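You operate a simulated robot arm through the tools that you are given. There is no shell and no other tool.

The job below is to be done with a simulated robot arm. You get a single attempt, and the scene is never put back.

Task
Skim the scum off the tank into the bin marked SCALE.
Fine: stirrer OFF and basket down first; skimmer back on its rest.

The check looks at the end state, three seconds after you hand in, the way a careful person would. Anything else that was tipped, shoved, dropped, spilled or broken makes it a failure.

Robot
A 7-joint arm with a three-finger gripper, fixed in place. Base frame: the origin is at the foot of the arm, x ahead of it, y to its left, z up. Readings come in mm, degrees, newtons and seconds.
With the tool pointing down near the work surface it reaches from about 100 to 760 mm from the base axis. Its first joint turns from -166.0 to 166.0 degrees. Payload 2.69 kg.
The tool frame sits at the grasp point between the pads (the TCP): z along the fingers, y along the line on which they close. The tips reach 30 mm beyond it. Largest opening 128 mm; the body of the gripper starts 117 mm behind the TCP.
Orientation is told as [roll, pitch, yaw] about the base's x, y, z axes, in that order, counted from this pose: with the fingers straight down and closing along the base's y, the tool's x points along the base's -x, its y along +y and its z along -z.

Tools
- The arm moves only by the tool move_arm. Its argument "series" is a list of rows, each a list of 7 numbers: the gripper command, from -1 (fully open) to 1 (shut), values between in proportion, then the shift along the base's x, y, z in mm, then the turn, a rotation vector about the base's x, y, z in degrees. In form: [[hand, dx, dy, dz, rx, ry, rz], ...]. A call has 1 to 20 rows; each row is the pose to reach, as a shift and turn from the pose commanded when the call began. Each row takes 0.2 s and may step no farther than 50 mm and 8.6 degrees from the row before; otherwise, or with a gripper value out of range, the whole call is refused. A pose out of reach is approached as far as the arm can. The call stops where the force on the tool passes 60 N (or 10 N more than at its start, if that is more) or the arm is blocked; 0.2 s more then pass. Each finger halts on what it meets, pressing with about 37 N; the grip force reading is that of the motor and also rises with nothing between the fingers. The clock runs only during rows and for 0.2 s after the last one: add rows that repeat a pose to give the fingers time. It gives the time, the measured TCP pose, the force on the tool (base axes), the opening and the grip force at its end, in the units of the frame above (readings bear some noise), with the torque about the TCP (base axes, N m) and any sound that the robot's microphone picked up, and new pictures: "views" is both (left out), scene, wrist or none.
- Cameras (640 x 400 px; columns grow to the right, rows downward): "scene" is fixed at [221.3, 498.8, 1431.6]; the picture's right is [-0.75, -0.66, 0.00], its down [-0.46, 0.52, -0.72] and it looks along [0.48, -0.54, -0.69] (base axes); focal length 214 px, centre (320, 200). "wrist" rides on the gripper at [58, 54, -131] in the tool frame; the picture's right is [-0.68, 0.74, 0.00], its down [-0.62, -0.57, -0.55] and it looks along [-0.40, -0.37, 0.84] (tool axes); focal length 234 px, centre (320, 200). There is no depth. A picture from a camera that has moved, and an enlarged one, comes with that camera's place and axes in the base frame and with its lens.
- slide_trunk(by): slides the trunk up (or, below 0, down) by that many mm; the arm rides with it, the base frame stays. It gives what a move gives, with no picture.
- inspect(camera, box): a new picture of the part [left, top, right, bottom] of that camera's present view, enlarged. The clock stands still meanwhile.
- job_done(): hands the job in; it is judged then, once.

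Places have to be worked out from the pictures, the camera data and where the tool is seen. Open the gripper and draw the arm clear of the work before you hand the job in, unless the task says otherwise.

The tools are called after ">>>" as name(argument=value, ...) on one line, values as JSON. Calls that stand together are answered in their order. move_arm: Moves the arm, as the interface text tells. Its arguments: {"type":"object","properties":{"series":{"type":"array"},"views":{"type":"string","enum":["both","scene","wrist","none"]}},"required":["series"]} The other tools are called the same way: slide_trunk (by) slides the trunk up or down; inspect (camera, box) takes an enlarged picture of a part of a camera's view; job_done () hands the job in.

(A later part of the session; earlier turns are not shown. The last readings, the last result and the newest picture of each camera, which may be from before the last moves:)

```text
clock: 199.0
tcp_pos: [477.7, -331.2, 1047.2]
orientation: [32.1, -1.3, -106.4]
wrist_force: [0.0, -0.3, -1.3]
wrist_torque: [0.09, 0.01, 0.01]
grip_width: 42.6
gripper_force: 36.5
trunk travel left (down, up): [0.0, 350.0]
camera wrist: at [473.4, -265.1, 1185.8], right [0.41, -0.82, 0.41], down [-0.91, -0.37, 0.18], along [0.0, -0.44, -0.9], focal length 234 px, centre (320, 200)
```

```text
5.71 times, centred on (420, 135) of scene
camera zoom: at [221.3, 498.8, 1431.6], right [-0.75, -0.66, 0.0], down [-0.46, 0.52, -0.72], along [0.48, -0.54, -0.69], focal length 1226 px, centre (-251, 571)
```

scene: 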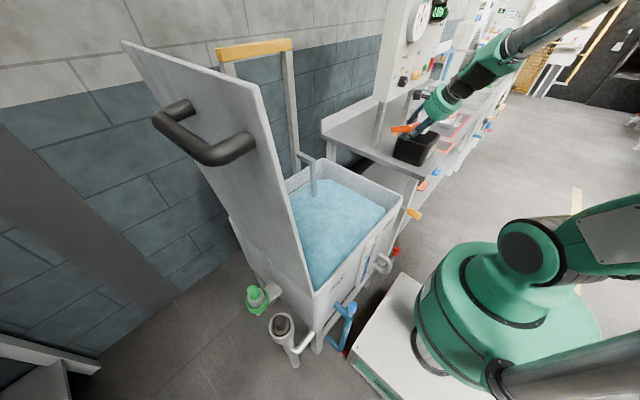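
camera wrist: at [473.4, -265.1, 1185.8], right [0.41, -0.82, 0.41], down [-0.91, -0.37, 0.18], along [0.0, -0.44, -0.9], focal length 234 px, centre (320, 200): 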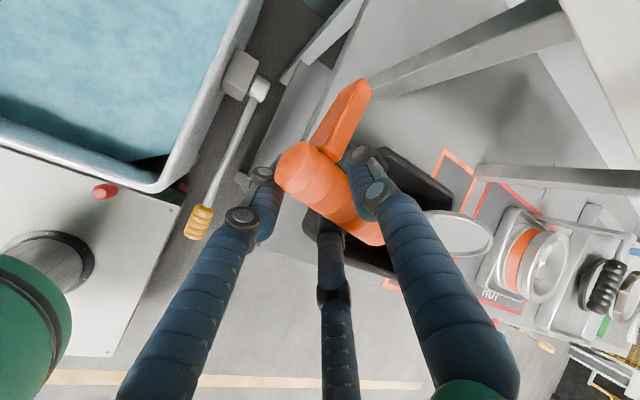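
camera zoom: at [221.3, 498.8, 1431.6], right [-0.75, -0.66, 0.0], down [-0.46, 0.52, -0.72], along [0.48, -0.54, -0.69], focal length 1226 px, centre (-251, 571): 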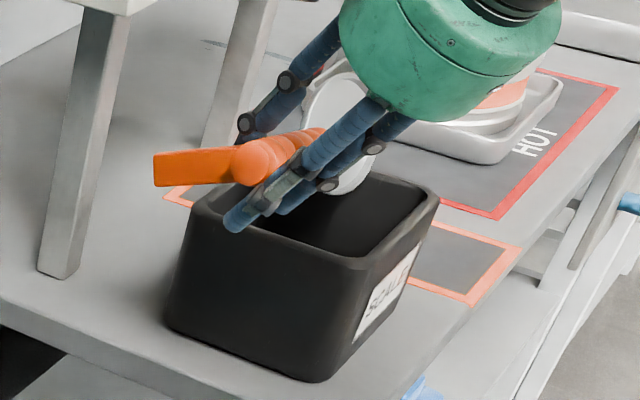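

The dish is empty. I roll the tool back to vertical and pull the skimmer away from above the bin, then look into the bin.

>>> move_arm(series=[[1, 6, -2, 8, 2.2, 7.7, 0], [1, 12.7, -3.6, 14, 4.4, 15.4, 0], [1, 20.6, -5.9, 20, 6.5, 23.1, 0], [1, 29.5, -8.4, 26, 8.7, 30.8, 0], [1, 20, 10, 40, 8.7, 30.8, 0], [1, 0, 35, 55, 8.7, 30.8, 0], [1, -25, 65, 65, 8.7, 30.8, 0], [1, -50, 95, 70, 8.7, 30.8, 0], [1, -50, 95, 70, 8.7, 30.8, 0]], views="both")

>>> inspect(camera="scene", box=[390, 110, 450, 170])

```text
clock: 201.0
tcp_pos: [429.8, -235.1, 1117.9]
orientation: [-0.1, -1.4, -105.6]
wrist_force: [0.2, 0.2, -0.5]
wrist_torque: [0.04, -0.04, 0.04]
grip_width: 42.5
gripper_force: 36.8
trunk travel left (down, up): [0.0, 350.0]
camera wrist: at [498.8, -189.6, 1248.0], right [0.53, -0.85, 0.02], down [-0.71, -0.43, 0.56], along [-0.47, -0.31, -0.83], focal length 234 px, centre (320, 200)
```

scene: 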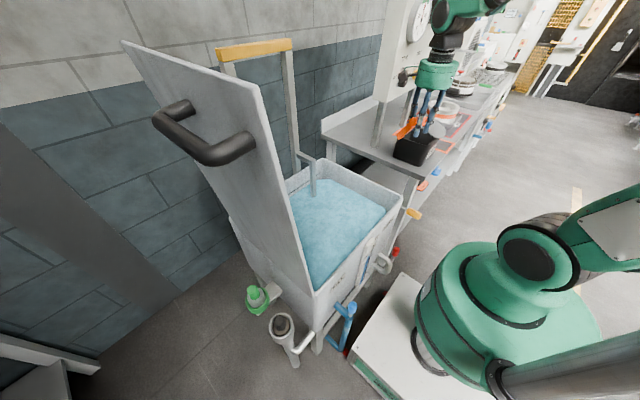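
wrist: 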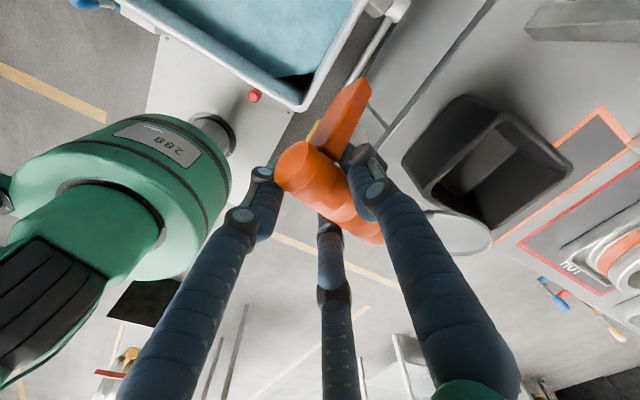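

```text
6.67 times, centred on (420, 140) of scene
camera zoom: at [221.3, 498.8, 1431.6], right [-0.75, -0.66, 0.0], down [-0.46, 0.52, -0.72], along [0.48, -0.54, -0.69], focal length 1430 px, centre (-347, 600)
```

zoom: 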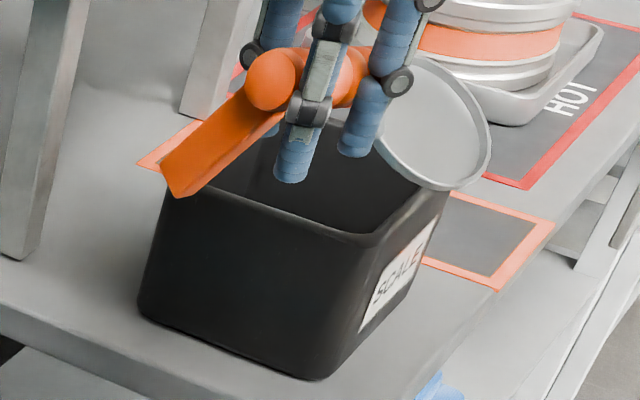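

I enlarge the wrist view of the bin's interior.

>>> inspect(camera="wrist", box=[380, 80, 600, 260])

```text
2.22 times, centred on (490, 170) of wrist
camera zoom: at [498.8, -189.6, 1248.0], right [0.53, -0.85, 0.02], down [-0.71, -0.43, 0.56], along [-0.47, -0.31, -0.83], focal length 520 px, centre (-58, 267)
```

zoom: 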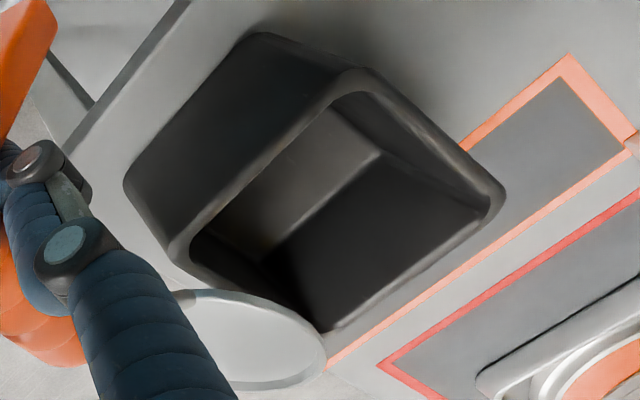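

I can't see the bin floor from here; I'll check it from a steeper angle on the way. Now I yaw back to 0° while moving toward the skimmer's pad.

>>> move_arm(series=[[1, -8, -5, 10, 0, 0, 8.2], [1, -16, -15, 20, 0, 0, 16.4], [1, -24, -28, 25, 0, 0, 24.6], [1, -32, -41, 30, 0, 0, 32.8], [1, -40, -54, 30, 0, 0, 41], [1, -46, -67, 30, 0, 0, 49.2], [1, -52, -80, 30, 0, 0, 57.4], [1, -56, -94, 30, 0, 0, 65.6], [1, -60, -108, 30, 0, 0, 73.8], [1, -62, -122, 30, 0, 0, 82], [1, -64, -137, 30, 0, 0, 90.2], [1, -66, -152, 30, 0, 0, 98.4], [1, -66, -167, 30, 0, 0, 105.8], [1, -66, -167, 30, 0, 0, 105.8]], views="both")

```text
clock: 204.0
tcp_pos: [363.2, -403.2, 1147.4]
orientation: [0.0, -1.3, 0.1]
wrist_force: [0.4, -0.5, -1.3]
wrist_torque: [-0.02, 0.11, 0.01]
grip_width: 42.3
gripper_force: 37.2
trunk travel left (down, up): [0.0, 350.0]
camera wrist: at [301.6, -349.9, 1276.7], right [0.67, 0.74, 0.02], down [0.6, -0.56, 0.56], along [0.43, -0.37, -0.83], focal length 234 px, centre (320, 200)
```

scene: 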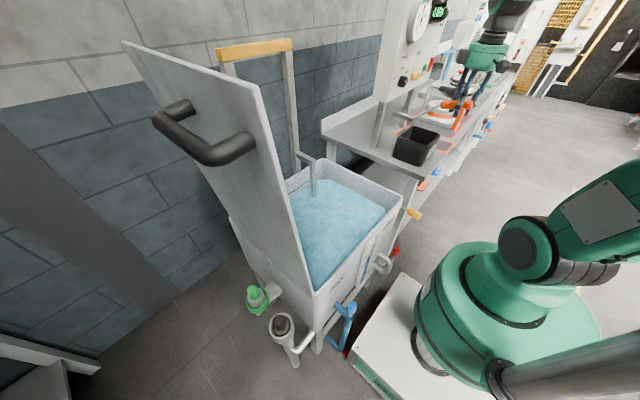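
wrist: 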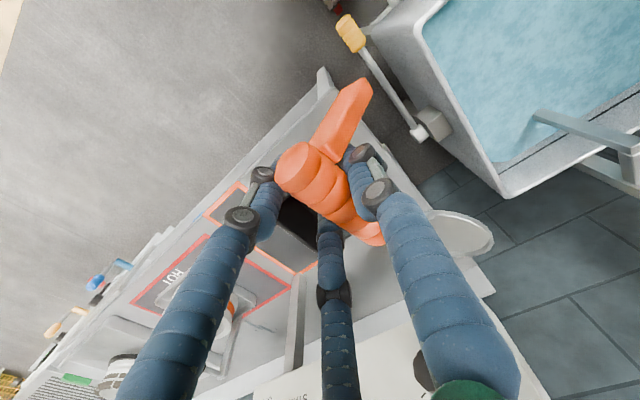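

Now I go right toward the pad while levelling the skimmer (roll -28°), and take a look down into the bin on the way.

>>> move_arm(series=[[1, 2, -30, -5, 0, 0, 0], [1, 5, -65, -15, -4, 0, 0], [1, 8, -100, -25, -9, 0, 0], [1, 11, -135, -35, -14, 0, 0], [1, 14, -170, -45, -19, 0, 0], [1, 17, -205, -55, -24, 0, 0], [1, 20, -240, -60, -28, 0, 0], [1, 20, -240, -60, -28, 0, 0]], views="both")

>>> inspect(camera="wrist", box=[340, 0, 640, 240])

```text
clock: 205.8
tcp_pos: [381.5, -642.8, 1086.0]
orientation: [-28.0, -1.3, 0.7]
wrist_force: [0.1, -0.5, -1.9]
wrist_torque: [0.0, 0.09, -0.01]
grip_width: 42.5
gripper_force: 37.2
trunk travel left (down, up): [0.0, 350.0]
camera wrist: at [320.6, -534.0, 1176.6], right [0.68, 0.66, -0.33], down [0.6, -0.23, 0.76], along [0.42, -0.72, -0.56], focal length 234 px, centre (320, 200)
```

scene: 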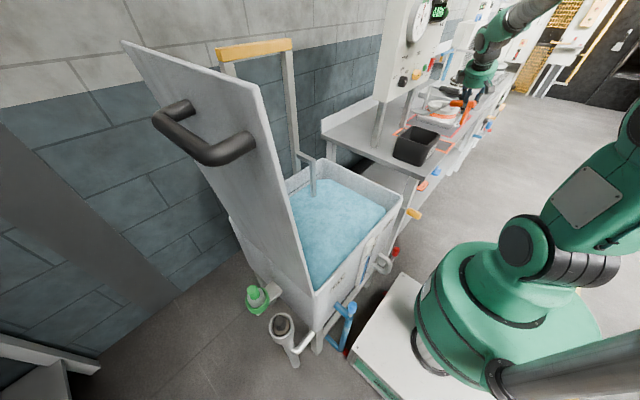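
wrist: 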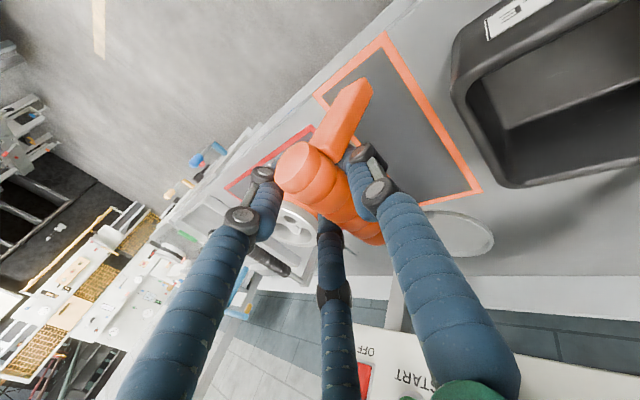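

```text
1.67 times, centred on (490, 120) of wrist
camera zoom: at [320.6, -534.0, 1176.6], right [0.68, 0.66, -0.33], down [0.6, -0.23, 0.76], along [0.42, -0.72, -0.56], focal length 390 px, centre (37, 333)
```

zoom: 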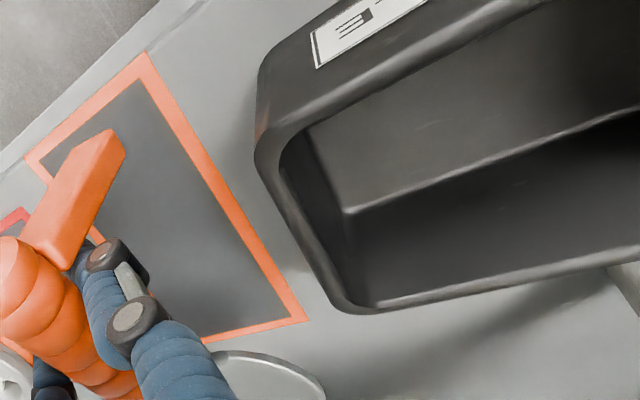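

The bin floor looks plain from here. I check the dish and the surroundings for any sign of the scum before going on.

>>> inspect(camera="scene", box=[380, 80, 500, 180])

>>> inspect(camera="scene", box=[280, 150, 440, 310])

>>> inspect(camera="wrist", box=[400, 180, 540, 280])

>>> inspect(camera="wrist", box=[440, 0, 640, 200])

```text
4.00 times, centred on (440, 130) of scene
camera zoom: at [221.3, 498.8, 1431.6], right [-0.75, -0.66, 0.0], down [-0.46, 0.52, -0.72], along [0.48, -0.54, -0.69], focal length 858 px, centre (-160, 480)
```

zoom: 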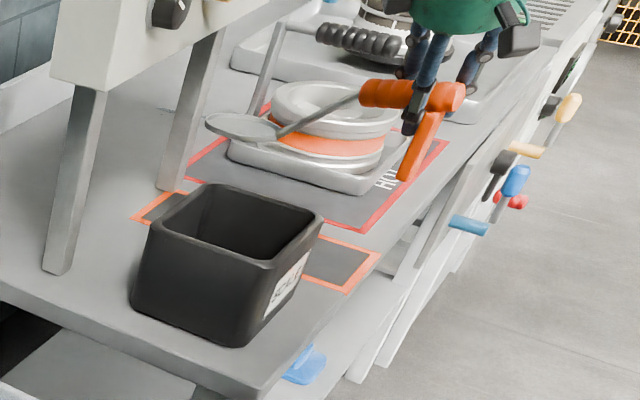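

```text
2.50 times, centred on (360, 230) of scene
camera zoom: at [221.3, 498.8, 1431.6], right [-0.75, -0.66, 0.0], down [-0.46, 0.52, -0.72], along [0.48, -0.54, -0.69], focal length 536 px, centre (220, 125)
```

zoom: 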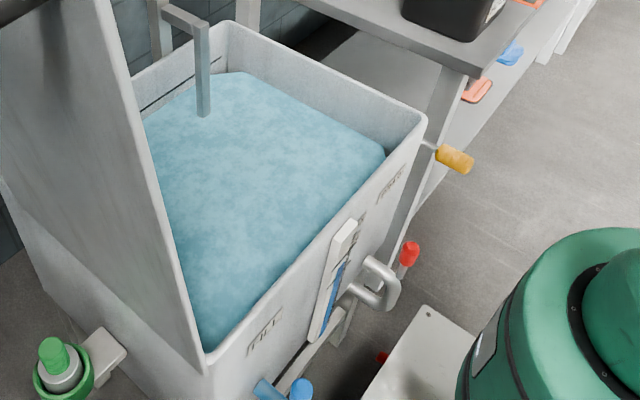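

```text
4.00 times, centred on (470, 230) of wrist
camera zoom: at [320.6, -534.0, 1176.6], right [0.68, 0.66, -0.33], down [0.6, -0.23, 0.76], along [0.42, -0.72, -0.56], focal length 937 px, centre (-280, 80)
```

zoom: 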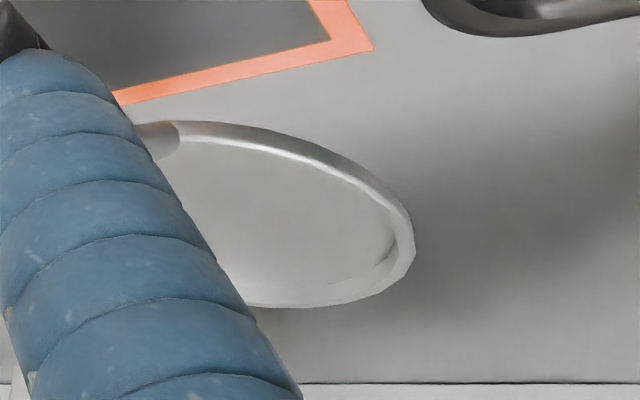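

```text
2.00 times, centred on (540, 100) of wrist
camera zoom: at [320.6, -534.0, 1176.6], right [0.68, 0.66, -0.33], down [0.6, -0.23, 0.76], along [0.42, -0.72, -0.56], focal length 468 px, centre (-120, 400)
```

zoom: 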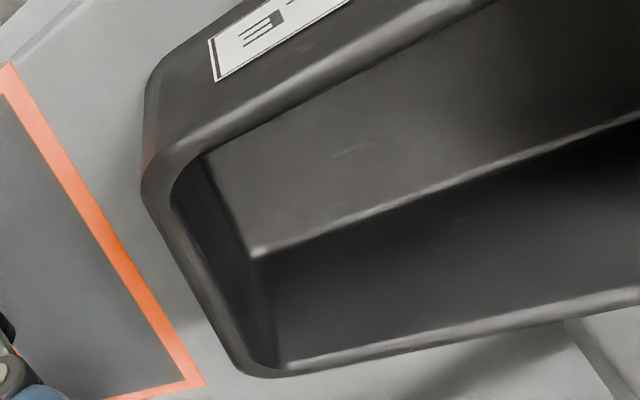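

The dish is empty and nothing was spilled around; I'll verify the bin floor afterwards. Next I return the skimmer: move above its original place on the pad.

>>> move_arm(series=[[1, 8, -12, -12, 0, 0, -0.3], [1, 18, -25, -28, 0, 0, -0.7], [1, 28, -38, -48, 0, 0, -0.7], [1, 38, -50, -70, 0, 0, -0.7], [1, 38, -53, -90, 0, 0, -0.7], [1, 38, -53, -110, 0, 0, -0.7], [1, 38, -53, -110, 0, 0, -0.7]], views="both")

>>> inspect(camera="scene", box=[400, 70, 490, 150])

>>> inspect(camera="wrist", box=[240, 20, 540, 280])

```text
clock: 207.4
tcp_pos: [420.2, -695.8, 977.2]
orientation: [-28.0, -1.2, 0.0]
wrist_force: [0.3, -0.1, -1.2]
wrist_torque: [-0.01, 0.09, 0.04]
grip_width: 42.6
gripper_force: 37.1
trunk travel left (down, up): [0.0, 350.0]
camera wrist: at [360.0, -587.5, 1066.1], right [0.68, 0.65, -0.33], down [0.6, -0.24, 0.76], along [0.42, -0.72, -0.56], focal length 234 px, centre (320, 200)
```

scene: 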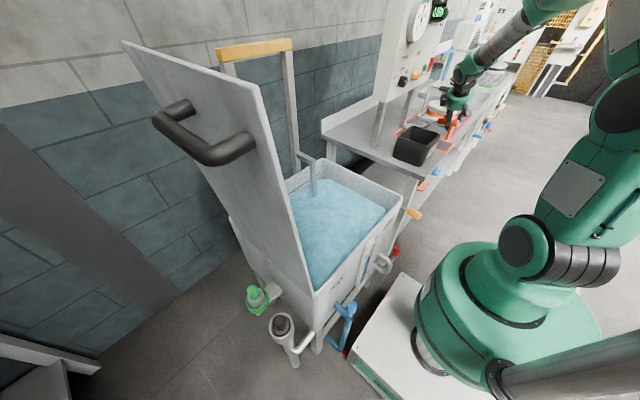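
wrist: 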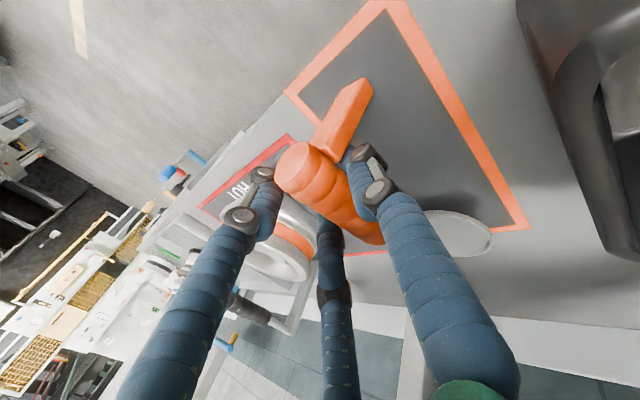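

```text
5.00 times, centred on (445, 110) of scene
camera zoom: at [221.3, 498.8, 1431.6], right [-0.75, -0.66, 0.0], down [-0.46, 0.52, -0.72], along [0.48, -0.54, -0.69], focal length 1072 px, centre (-305, 650)
```

zoom: 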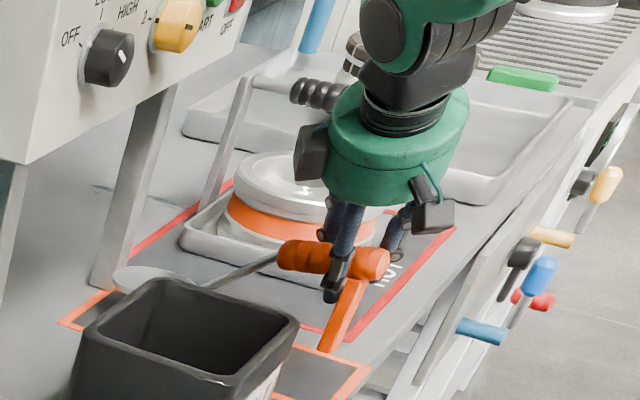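

```text
1.54 times, centred on (390, 150) of wrist
camera zoom: at [360.0, -587.5, 1066.1], right [0.68, 0.65, -0.33], down [0.6, -0.24, 0.76], along [0.42, -0.72, -0.56], focal length 360 px, centre (212, 277)
```

zoom: 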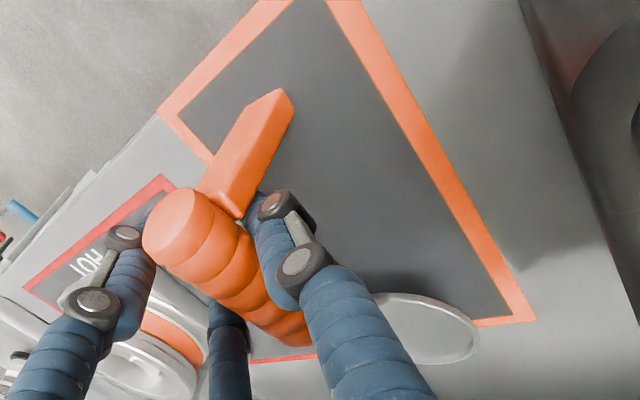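

Alignment matches the original spot (dish over (598,-693)). I lower straight down until it touches.

>>> move_arm(series=[[1, 0, 0, -12, 0, 0, 0], [1, 0, 0, -22, 0, 0, 0], [1, 0, 0, -29, 0, 0, 0], [1, 0, 0, -33, 0, 0, 0], [1, 0, 0, -33, 0, 0, 0]], views="none")

>>> move_arm(series=[[1, 0, 0, -2, 0, 0, 0], [1, 0, 0, -4, 0, 0, 0], [1, 0, 0, -6, 0, 0, 0], [1, 0, 0, -6, 0, 0, 0]], views="both")

```text
clock: 208.6
tcp_pos: [419.8, -694.8, 944.1]
orientation: [-27.9, -1.2, 0.1]
wrist_force: [-0.4, 0.0, -0.9]
wrist_torque: [-0.01, 0.09, 0.0]
grip_width: 42.7
gripper_force: 37.5
trunk travel left (down, up): [0.0, 350.0]
```

```text
clock: 209.6
tcp_pos: [420.9, -697.6, 938.4]
orientation: [-28.0, -1.2, 0.1]
wrist_force: [-0.3, 1.4, 3.6]
wrist_torque: [-0.12, -0.74, 0.23]
grip_width: 42.5
gripper_force: 36.6
trunk travel left (down, up): [0.0, 350.0]
camera wrist: at [361.0, -588.0, 1028.3], right [0.68, 0.65, -0.33], down [0.6, -0.24, 0.76], along [0.42, -0.72, -0.55], focal length 234 px, centre (320, 200)
```

scene: 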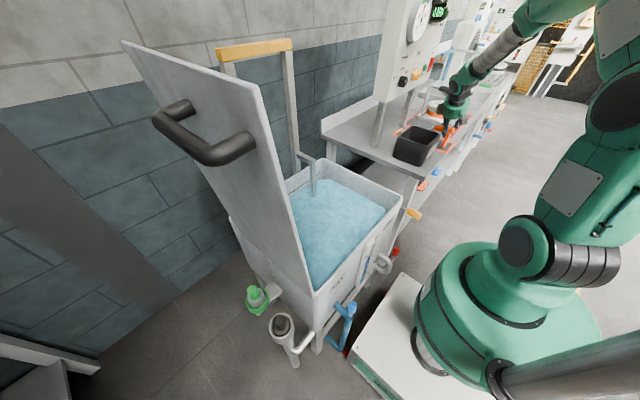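
wrist: 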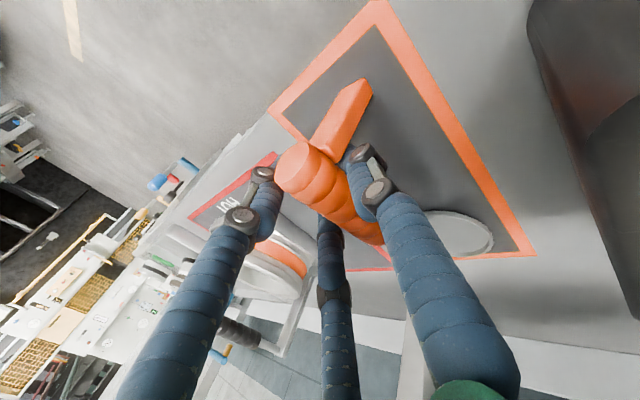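

The dish touches first. I lower a few more millimetres, then open gently to let the leg settle.

>>> move_arm(series=[[1, 0, 0, -2, 0, 0, 0], [1, 0, 0, -4, 0, 0, 0], [1, 0, 0, -4, 0, 0, 0]], views="none")

>>> move_arm(series=[[0.3, 0, 0, 0, 0, 0, 0], [0.2, 0, 0, 0, 0, 0, 0], [0.1, 0, 0, 0, 0, 0, 0], [0, 0, 0, 0, 0, 0, 0], [-0.1, 0, 0, 0, 0, 0, 0], [-0.1, 0, 0, 0, 0, 0, 0], [-0.1, 0, 0, 0, 0, 0, 0]], views="both")

>>> inspect(camera="scene", box=[400, 80, 490, 150])

>>> inspect(camera="wrist", box=[240, 20, 540, 280])

```text
clock: 210.4
tcp_pos: [418.6, -696.0, 933.8]
orientation: [-28.0, -1.2, 0.0]
wrist_force: [-3.1, 1.6, 8.2]
wrist_torque: [-0.34, -1.26, 0.16]
grip_width: 42.2
gripper_force: 37.2
trunk travel left (down, up): [0.0, 350.0]
```

```text
clock: 212.0
tcp_pos: [419.7, -695.7, 935.5]
orientation: [-28.0, -1.2, 0.0]
wrist_force: [0.3, 1.0, 0.7]
wrist_torque: [0.03, 0.0, -0.03]
grip_width: 70.4
gripper_force: 0.0
trunk travel left (down, up): [0.0, 350.0]
camera wrist: at [360.1, -587.6, 1023.9], right [0.68, 0.65, -0.33], down [0.6, -0.24, 0.76], along [0.42, -0.72, -0.56], focal length 234 px, centre (320, 200)
```

scene: 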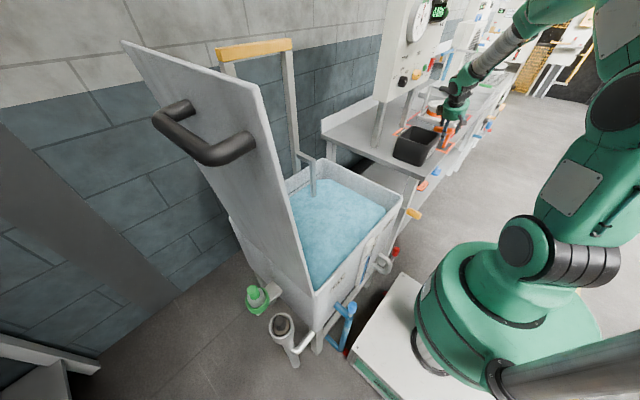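
wrist: 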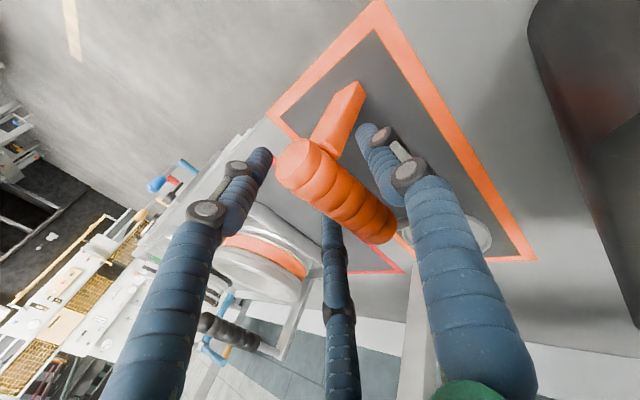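

```text
5.71 times, centred on (445, 115) of scene
camera zoom: at [221.3, 498.8, 1431.6], right [-0.75, -0.66, 0.0], down [-0.46, 0.52, -0.72], along [0.48, -0.54, -0.69], focal length 1226 px, centre (-394, 686)
```

zoom: 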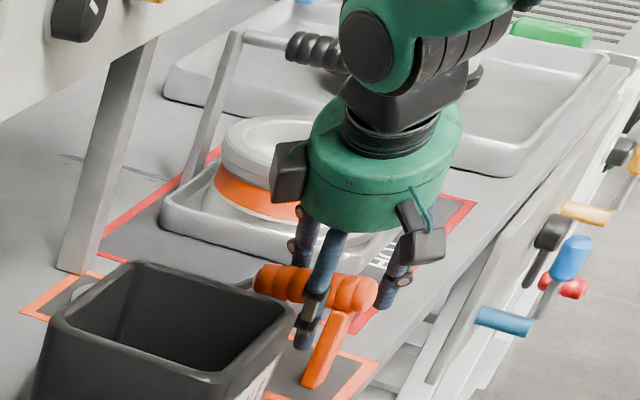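

```text
1.54 times, centred on (390, 150) of wrist
camera zoom: at [360.1, -587.6, 1023.9], right [0.68, 0.65, -0.33], down [0.6, -0.24, 0.76], along [0.42, -0.72, -0.56], focal length 360 px, centre (212, 277)
```

zoom: 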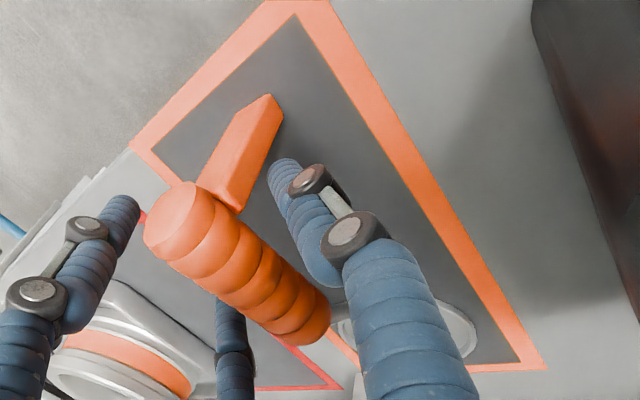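

The skimmer stands upright on its pad as at the start. I withdraw along the tool axis without touching it.

>>> move_arm(series=[[-0.1, 0, 7, 13, 0, 0, 0], [-0.1, 0, 16, 31, 0, 0, 0], [-0.1, 0, 28, 53, 0, 0, 0], [-0.1, 0, 42, 80, 0, 0, 0], [-0.2, 0, 60, 115, 0, 0, 0], [-0.2, -10, 75, 145, 0, 0, 0], [-0.2, -10, 75, 145, 0, 0, 0]], views="both")

>>> inspect(camera="scene", box=[390, 90, 480, 170])

>>> inspect(camera="wrist", box=[240, 20, 640, 280])

```text
clock: 213.6
tcp_pos: [412.3, -620.9, 1077.7]
orientation: [-28.0, -1.2, 0.0]
wrist_force: [-0.3, -0.2, 1.0]
wrist_torque: [0.02, 0.02, -0.01]
grip_width: 76.6
gripper_force: 0.1
trunk travel left (down, up): [0.0, 350.0]
camera wrist: at [352.1, -512.2, 1167.6], right [0.68, 0.65, -0.33], down [0.6, -0.24, 0.76], along [0.42, -0.72, -0.55], focal length 234 px, centre (320, 200)
```

scene: 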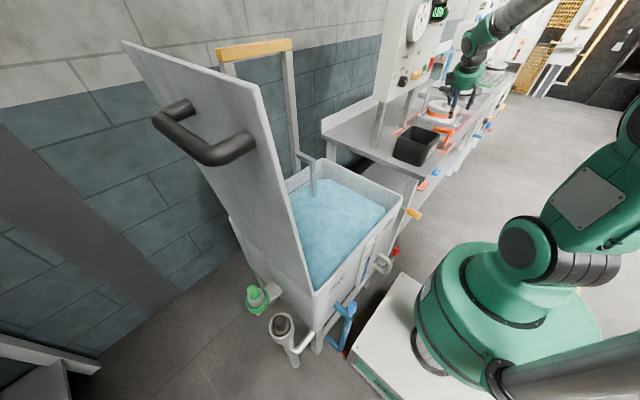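
wrist: 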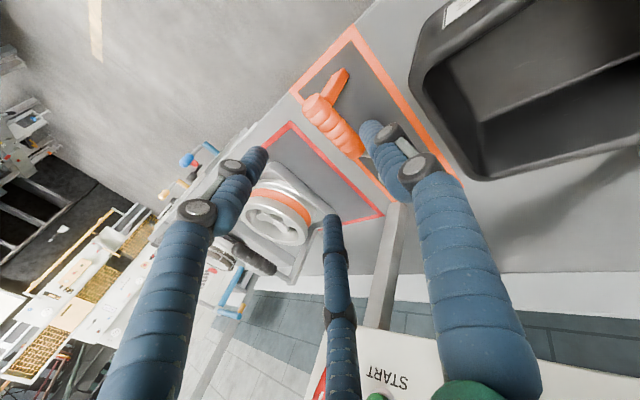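

```text
5.00 times, centred on (435, 130) of scene
camera zoom: at [221.3, 498.8, 1431.6], right [-0.75, -0.66, 0.0], down [-0.46, 0.52, -0.72], along [0.48, -0.54, -0.69], focal length 1072 px, centre (-255, 550)
```

zoom: 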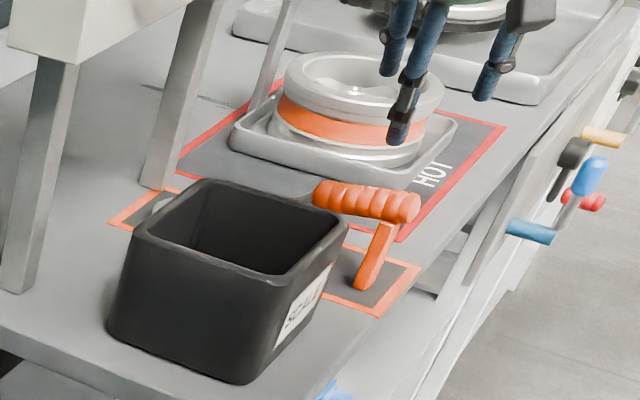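

```text
1.54 times, centred on (440, 150) of wrist
camera zoom: at [352.1, -512.2, 1167.6], right [0.68, 0.65, -0.33], down [0.6, -0.24, 0.76], along [0.42, -0.72, -0.55], focal length 360 px, centre (135, 277)
```

zoom: 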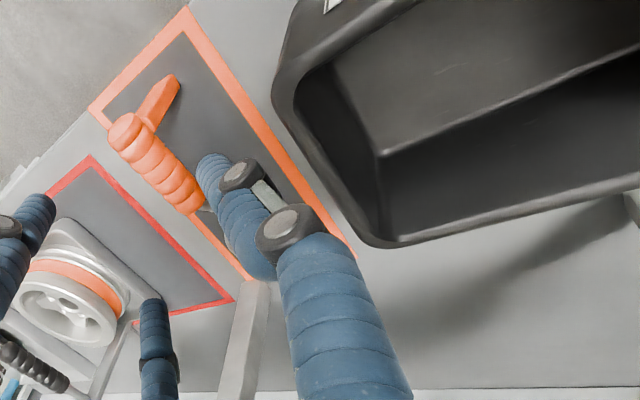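

The skimmer is exactly as it was originally. Now I return toward the start pose, with the tool vertical, to look into the bin from the same viewpoint as my first picture.

>>> move_arm(series=[[-0.5, 0, 25, 10, 5, 0, 0], [-1, 5, 50, 20, 10, 0, 0], [-1, 15, 80, 30, 15, 0, 0], [-1, 28, 112, 40, 20, 0, 0], [-1, 42, 145, 50, 24, 0, 0], [-1, 58, 180, 60, 28, 0, 0], [-1, 75, 212, 70, 28, 1.2, 0], [-1, 87, 231, 72, 28, 1.2, 0], [-1, 87, 231, 72, 28, 1.2, 0]], views="none")

>>> slide_trunk(by=150)

>>> move_arm(series=[[-1, 0, 0, 0, 0, 0, 0]], views="both")

>>> inspect(camera="wrist", box=[140, 50, 400, 230])

```text
clock: 215.6
tcp_pos: [495.8, -388.9, 1152.4]
orientation: [0.0, 0.2, -0.3]
wrist_force: [0.7, 0.0, 0.1]
wrist_torque: [-0.02, 0.01, -0.02]
grip_width: 127.9
gripper_force: 0.0
trunk travel left (down, up): [0.0, 350.0]
```

```text
clock: 217.3
tcp_pos: [496.4, -388.2, 1300.7]
orientation: [0.0, 0.1, -0.3]
wrist_force: [0.2, -0.8, -0.4]
wrist_torque: [-0.03, -0.01, 0.01]
grip_width: 128.0
gripper_force: 0.0
trunk travel left (down, up): [-150.0, 200.0]
```

```text
clock: 217.7
tcp_pos: [495.9, -387.7, 1301.8]
orientation: [0.0, 0.1, -0.2]
wrist_force: [-0.2, 0.7, 0.1]
wrist_torque: [-0.02, 0.05, -0.02]
grip_width: 127.8
gripper_force: 0.0
trunk travel left (down, up): [-150.0, 200.0]
camera wrist: at [438.2, -334.3, 1432.7], right [0.68, 0.73, 0.0], down [0.61, -0.57, 0.55], along [0.4, -0.37, -0.84], focal length 234 px, centre (320, 200)
```

scene: 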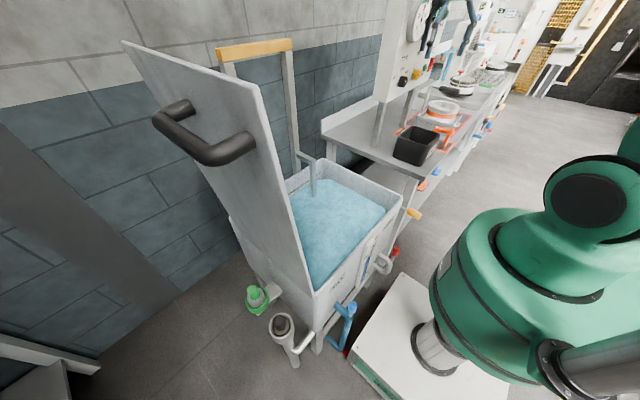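
wrist: 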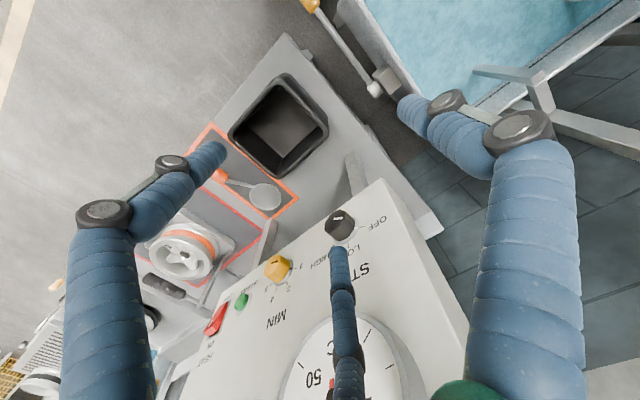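

```text
2.22 times, centred on (270, 140) of wrist
camera zoom: at [438.2, -334.3, 1432.7], right [0.68, 0.73, 0.0], down [0.61, -0.57, 0.55], along [0.4, -0.37, -0.84], focal length 520 px, centre (431, 333)
```

zoom: 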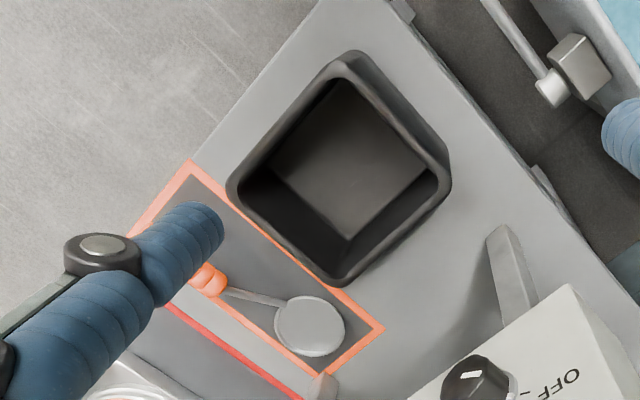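

I zoom right into the bin's floor to look for the scum.

>>> inspect(camera="wrist", box=[230, 70, 330, 170])

>>> inspect(camera="wrist", box=[260, 90, 310, 140])

>>> inspect(camera="wrist", box=[180, 140, 310, 240])

```text
4.00 times, centred on (280, 120) of wrist
camera zoom: at [438.2, -334.3, 1432.7], right [0.68, 0.73, 0.0], down [0.61, -0.57, 0.55], along [0.4, -0.37, -0.84], focal length 937 px, centre (480, 520)
```

zoom: 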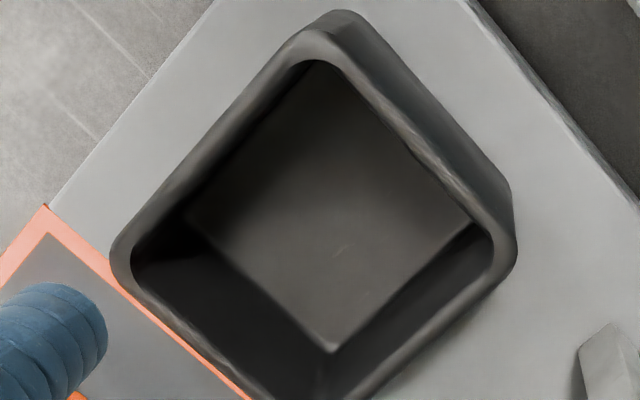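

```text
8.00 times, centred on (285, 115) of wrist
camera zoom: at [438.2, -334.3, 1432.7], right [0.68, 0.73, 0.0], down [0.61, -0.57, 0.55], along [0.4, -0.37, -0.84], focal length 1873 px, centre (600, 880)
```

zoom: 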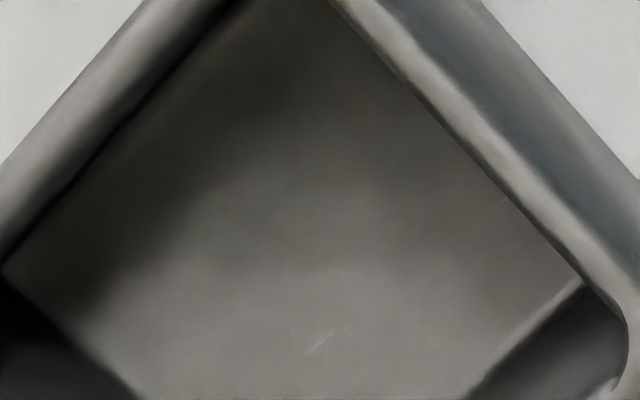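

```text
4.00 times, centred on (245, 190) of wrist
camera zoom: at [438.2, -334.3, 1432.7], right [0.68, 0.73, 0.0], down [0.61, -0.57, 0.55], along [0.4, -0.37, -0.84], focal length 937 px, centre (620, 240)
```

zoom: 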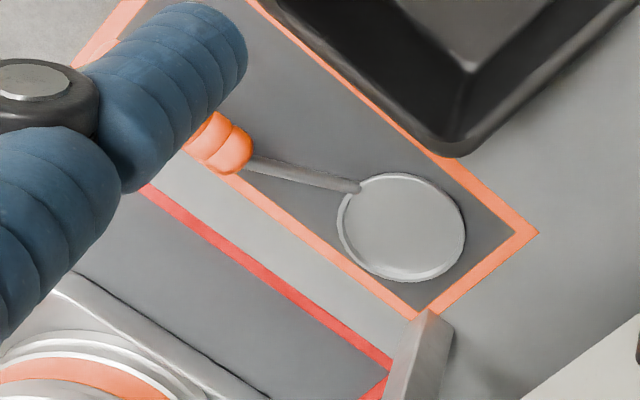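

I can't make out scum on the bin floor, so I take a closer look from directly above the bin.

>>> move_arm(series=[[-1, -8, -10, -45, 0, 0, 0], [-1, -16, -20, -90, 0, 0, 0], [-1, -24, -30, -135, 0, 0, 0], [-1, -32, -41, -180, 0, 0, 0], [-1, -41, -52, -215, 0, 0, 0], [-1, -41, -52, -215, 0, 0, 0]], views="wrist")

>>> inspect(camera="wrist", box=[220, 60, 400, 260])

```text
clock: 219.1
tcp_pos: [456.4, -439.5, 1088.2]
orientation: [0.1, 0.1, -0.2]
wrist_force: [-0.6, -0.3, 0.5]
wrist_torque: [0.02, 0.03, 0.0]
grip_width: 128.1
gripper_force: 0.1
trunk travel left (down, up): [-150.0, 200.0]
camera wrist: at [399.4, -385.7, 1218.1], right [0.68, 0.73, 0.0], down [0.61, -0.57, 0.55], along [0.4, -0.37, -0.84], focal length 234 px, centre (320, 200)
```

wrist: 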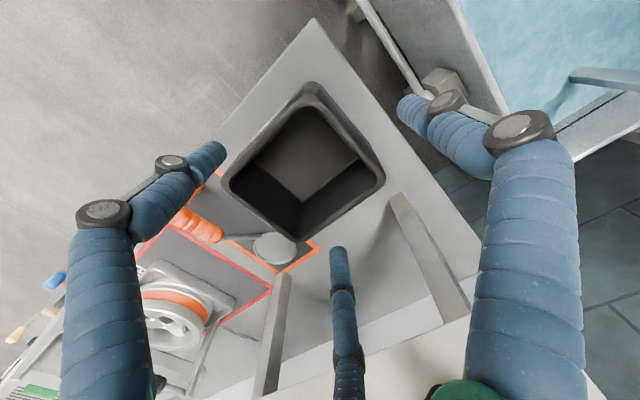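

```text
2.00 times, centred on (310, 160) of wrist
camera zoom: at [399.4, -385.7, 1218.1], right [0.68, 0.73, 0.0], down [0.61, -0.57, 0.55], along [0.4, -0.37, -0.84], focal length 468 px, centre (340, 280)
```

zoom: 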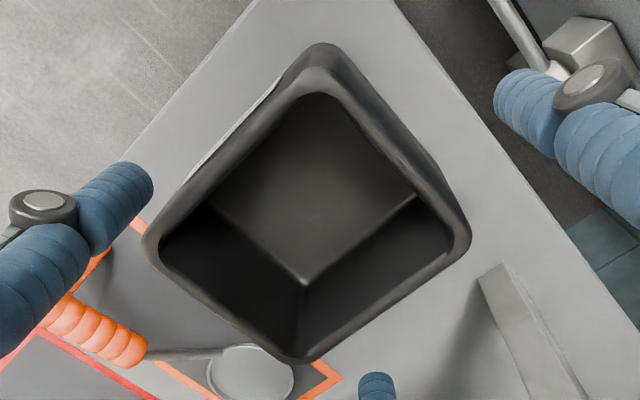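

I enlarge the bin floor further, and also the bench around it, to look for subtle traces.

>>> inspect(camera="wrist", box=[250, 100, 370, 220])

>>> inspect(camera="wrist", box=[330, 60, 480, 340])

>>> inspect(camera="scene", box=[380, 100, 440, 170])

```text
3.33 times, centred on (310, 160) of wrist
camera zoom: at [399.4, -385.7, 1218.1], right [0.68, 0.73, 0.0], down [0.61, -0.57, 0.55], along [0.4, -0.37, -0.84], focal length 781 px, centre (353, 333)
```

zoom: 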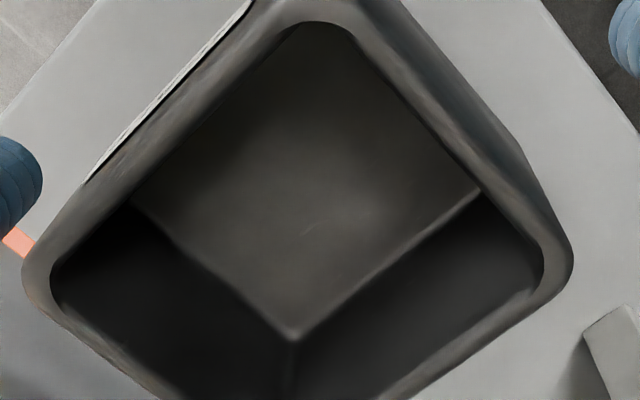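

```text
1.43 times, centred on (405, 200) of wrist
camera zoom: at [399.4, -385.7, 1218.1], right [0.68, 0.73, 0.0], down [0.61, -0.57, 0.55], along [0.4, -0.37, -0.84], focal length 334 px, centre (199, 200)
```

zoom: 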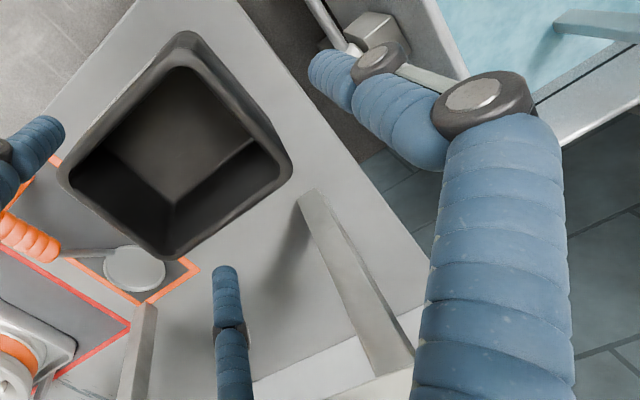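

```text
5.71 times, centred on (410, 135) of scene
camera zoom: at [221.3, 498.8, 1431.6], right [-0.75, -0.66, 0.0], down [-0.46, 0.52, -0.72], along [0.48, -0.54, -0.69], focal length 1226 px, centre (-194, 571)
```

zoom: 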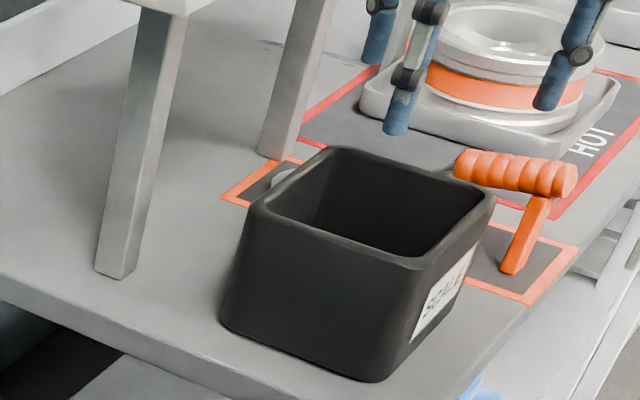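

Nothing is spilled anywhere around the bin, and the dish was emptied directly over it. I compare the bench with the very first enlarged picture (same box) to confirm nothing else moved, and check the basket, lever and water.

>>> inspect(camera="scene", box=[370, 110, 470, 190])

>>> inspect(camera="scene", box=[220, 150, 420, 275])

>>> inspect(camera="scene", box=[360, 0, 560, 200])

>>> inspect(camera="scene", box=[220, 230, 440, 380])

```text
5.00 times, centred on (420, 150) of scene
camera zoom: at [221.3, 498.8, 1431.6], right [-0.75, -0.66, 0.0], down [-0.46, 0.52, -0.72], along [0.48, -0.54, -0.69], focal length 1072 px, centre (-180, 450)
```

zoom: 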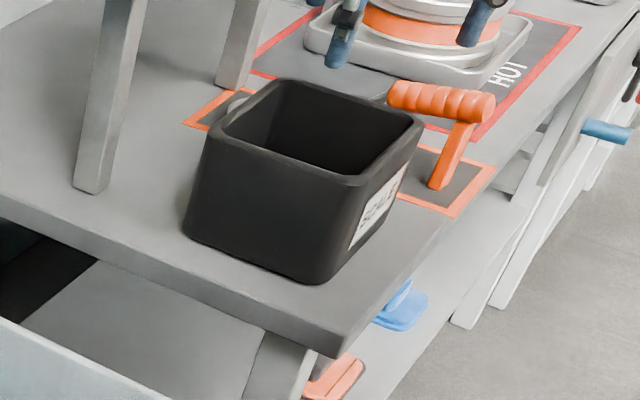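

```text
3.20 times, centred on (320, 212) of scene
camera zoom: at [221.3, 498.8, 1431.6], right [-0.75, -0.66, 0.0], down [-0.46, 0.52, -0.72], along [0.48, -0.54, -0.69], focal length 686 px, centre (320, 160)
```

zoom: 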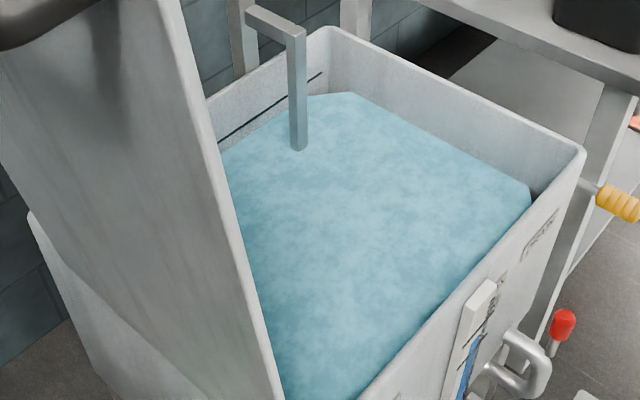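

```text
2.00 times, centred on (460, 100) of scene
camera zoom: at [221.3, 498.8, 1431.6], right [-0.75, -0.66, 0.0], down [-0.46, 0.52, -0.72], along [0.48, -0.54, -0.69], focal length 429 px, centre (40, 400)
```

zoom: 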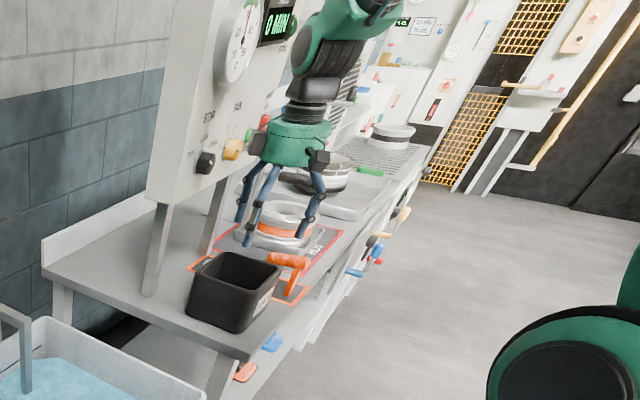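

```text
2.67 times, centred on (330, 305) of scene
camera zoom: at [221.3, 498.8, 1431.6], right [-0.75, -0.66, 0.0], down [-0.46, 0.52, -0.72], along [0.48, -0.54, -0.69], focal length 572 px, centre (293, -80)
```

zoom: 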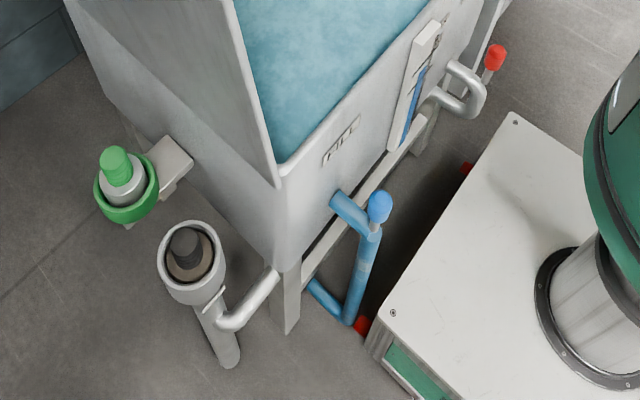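

All matches the starting picture: bin, skimmer, pans, valves; the tank is clean and the basket down. One more check of the bin from the opposite side, to see its front and left inner walls too.

>>> move_arm(series=[[-1, 0, -8, 10, 0, 0, -8], [-1, 0, -16, 20, 0, 0, -16], [-1, 0, -24, 30, 0, 0, -24], [-1, 0, -32, 40, 0, 0, -32], [-1, 0, -40, 45, 0, 0, -40], [-1, 0, -48, 45, 0, 0, -48], [-1, 0, -56, 45, 0, 0, -56], [-1, 0, -64, 45, 0, 0, -64], [-1, -2, -72, 45, 0, 0, -72], [-1, -4, -80, 45, 0, 0, -80], [-1, -6, -88, 45, 0, 0, -88], [-1, -8, -96, 45, 0, 0, -96], [-1, -10, -104, 45, 0, 0, -104], [-1, -12, -112, 45, 0, 0, -112], [-1, -14, -120, 45, 0, 0, -120], [-1, -14, -120, 45, 0, 0, -120]], views="wrist")

>>> inspect(camera="wrist", box=[200, 0, 420, 140])

```text
clock: 222.5
tcp_pos: [441.9, -560.4, 1132.1]
orientation: [0.0, 0.1, -120.3]
wrist_force: [-0.1, 0.3, 0.0]
wrist_torque: [0.02, -0.02, 0.01]
grip_width: 127.9
gripper_force: 0.0
trunk travel left (down, up): [-150.0, 200.0]
camera wrist: at [518.0, -536.4, 1262.4], right [0.29, -0.96, 0.0], down [-0.8, -0.25, 0.55], along [-0.52, -0.16, -0.84], focal length 234 px, centre (320, 200)
```

wrist: 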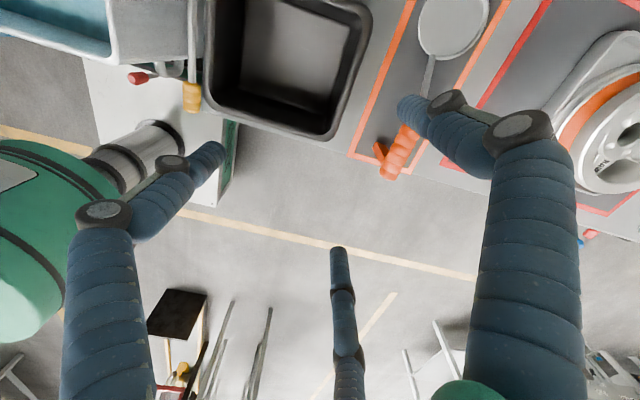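

```text
2.86 times, centred on (310, 70) of wrist
camera zoom: at [518.0, -536.4, 1262.4], right [0.29, -0.96, 0.0], down [-0.8, -0.25, 0.55], along [-0.52, -0.16, -0.84], focal length 669 px, centre (349, 571)
```

zoom: 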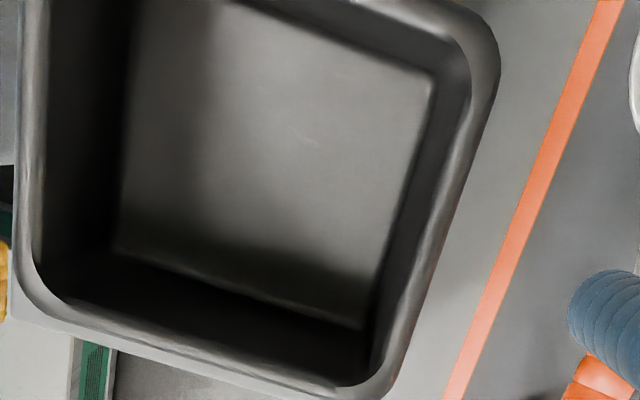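

The bin floor is fully visible and nothing lies outside it; the dish was tipped squarely over the bin. Finally I check the whole tank surface from above, including the side hidden from the scene camera.

>>> move_arm(series=[[-1, -5, 25, 10, 0, 0, 8.4], [-1, -10, 50, 20, 0, 0, 16.8], [-1, -15, 78, 30, 0, 0, 25.2], [-1, -20, 106, 40, 0, 0, 33.6], [-1, -25, 134, 50, 0, 0, 42], [-1, -30, 162, 60, 0, 0, 50.4], [-1, -35, 190, 70, 0, 0, 58.8], [-1, -42, 218, 80, 0, 0, 67.2], [-1, -49, 246, 88, 0, 0, 75.6], [-1, -56, 274, 95, 0, 0, 84], [-1, -63, 302, 100, 0, 0, 92.4], [-1, -70, 330, 105, 0, 0, 100.8], [-1, -77, 358, 110, 0, 0, 109.2], [-1, -84, 386, 114, 0, 0, 117.6], [-1, -90, 414, 117, 0, 0, 126], [-1, -96, 440, 118, 0, 0, 134.4], [-1, -102, 466, 118, 0, 0, 142.8], [-1, -108, 490, 118, 0, 0, 151.2], [-1, -110, 498, 118, 0, 0, 159.6], [-1, -112, 500, 118, 0, 0, 168]], views="both")

>>> inspect(camera="wrist", box=[180, 60, 480, 300])

```text
clock: 226.7
tcp_pos: [328.5, -59.5, 1248.7]
orientation: [0.0, 0.1, 47.8]
wrist_force: [0.6, -0.9, -0.3]
wrist_torque: [-0.03, 0.02, 0.01]
grip_width: 128.1
gripper_force: 0.0
trunk travel left (down, up): [-150.0, 200.0]
camera wrist: at [249.7, -67.2, 1380.0], right [-0.09, 1.0, 0.0], down [0.83, 0.08, 0.55], along [0.55, 0.05, -0.84], focal length 234 px, centre (320, 200)
```

scene: 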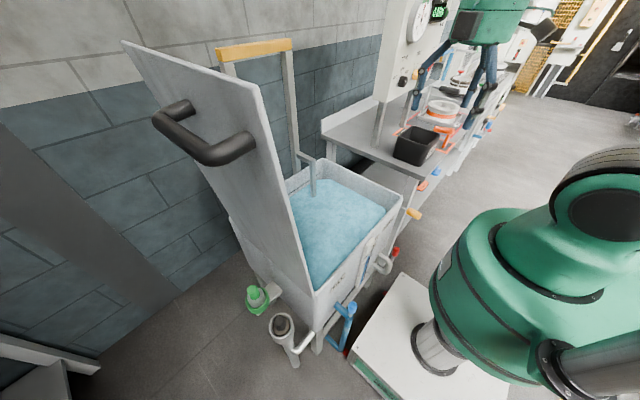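
wrist: 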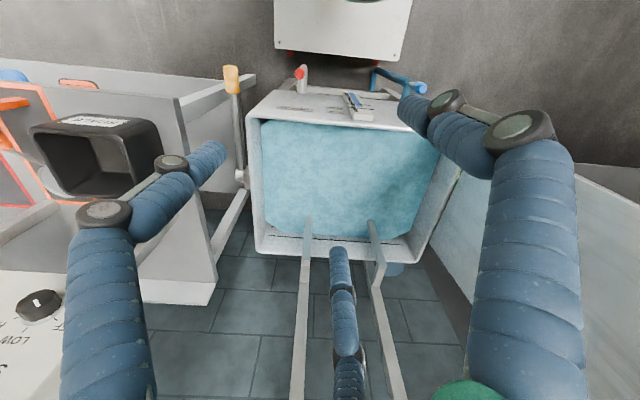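

```text
1.67 times, centred on (330, 180) of wrist
camera zoom: at [249.7, -67.2, 1380.0], right [-0.09, 1.0, 0.0], down [0.83, 0.08, 0.55], along [0.55, 0.05, -0.84], focal length 390 px, centre (303, 233)
```

zoom: 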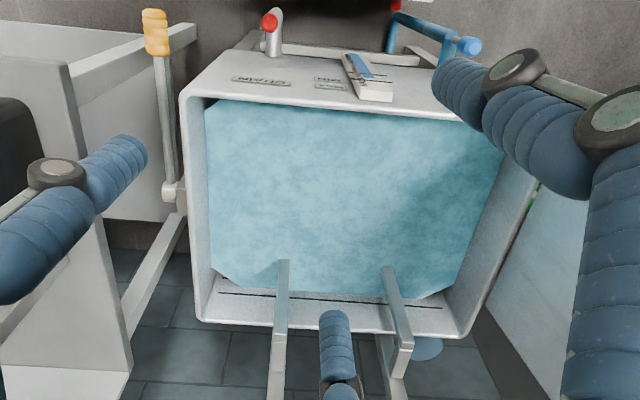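

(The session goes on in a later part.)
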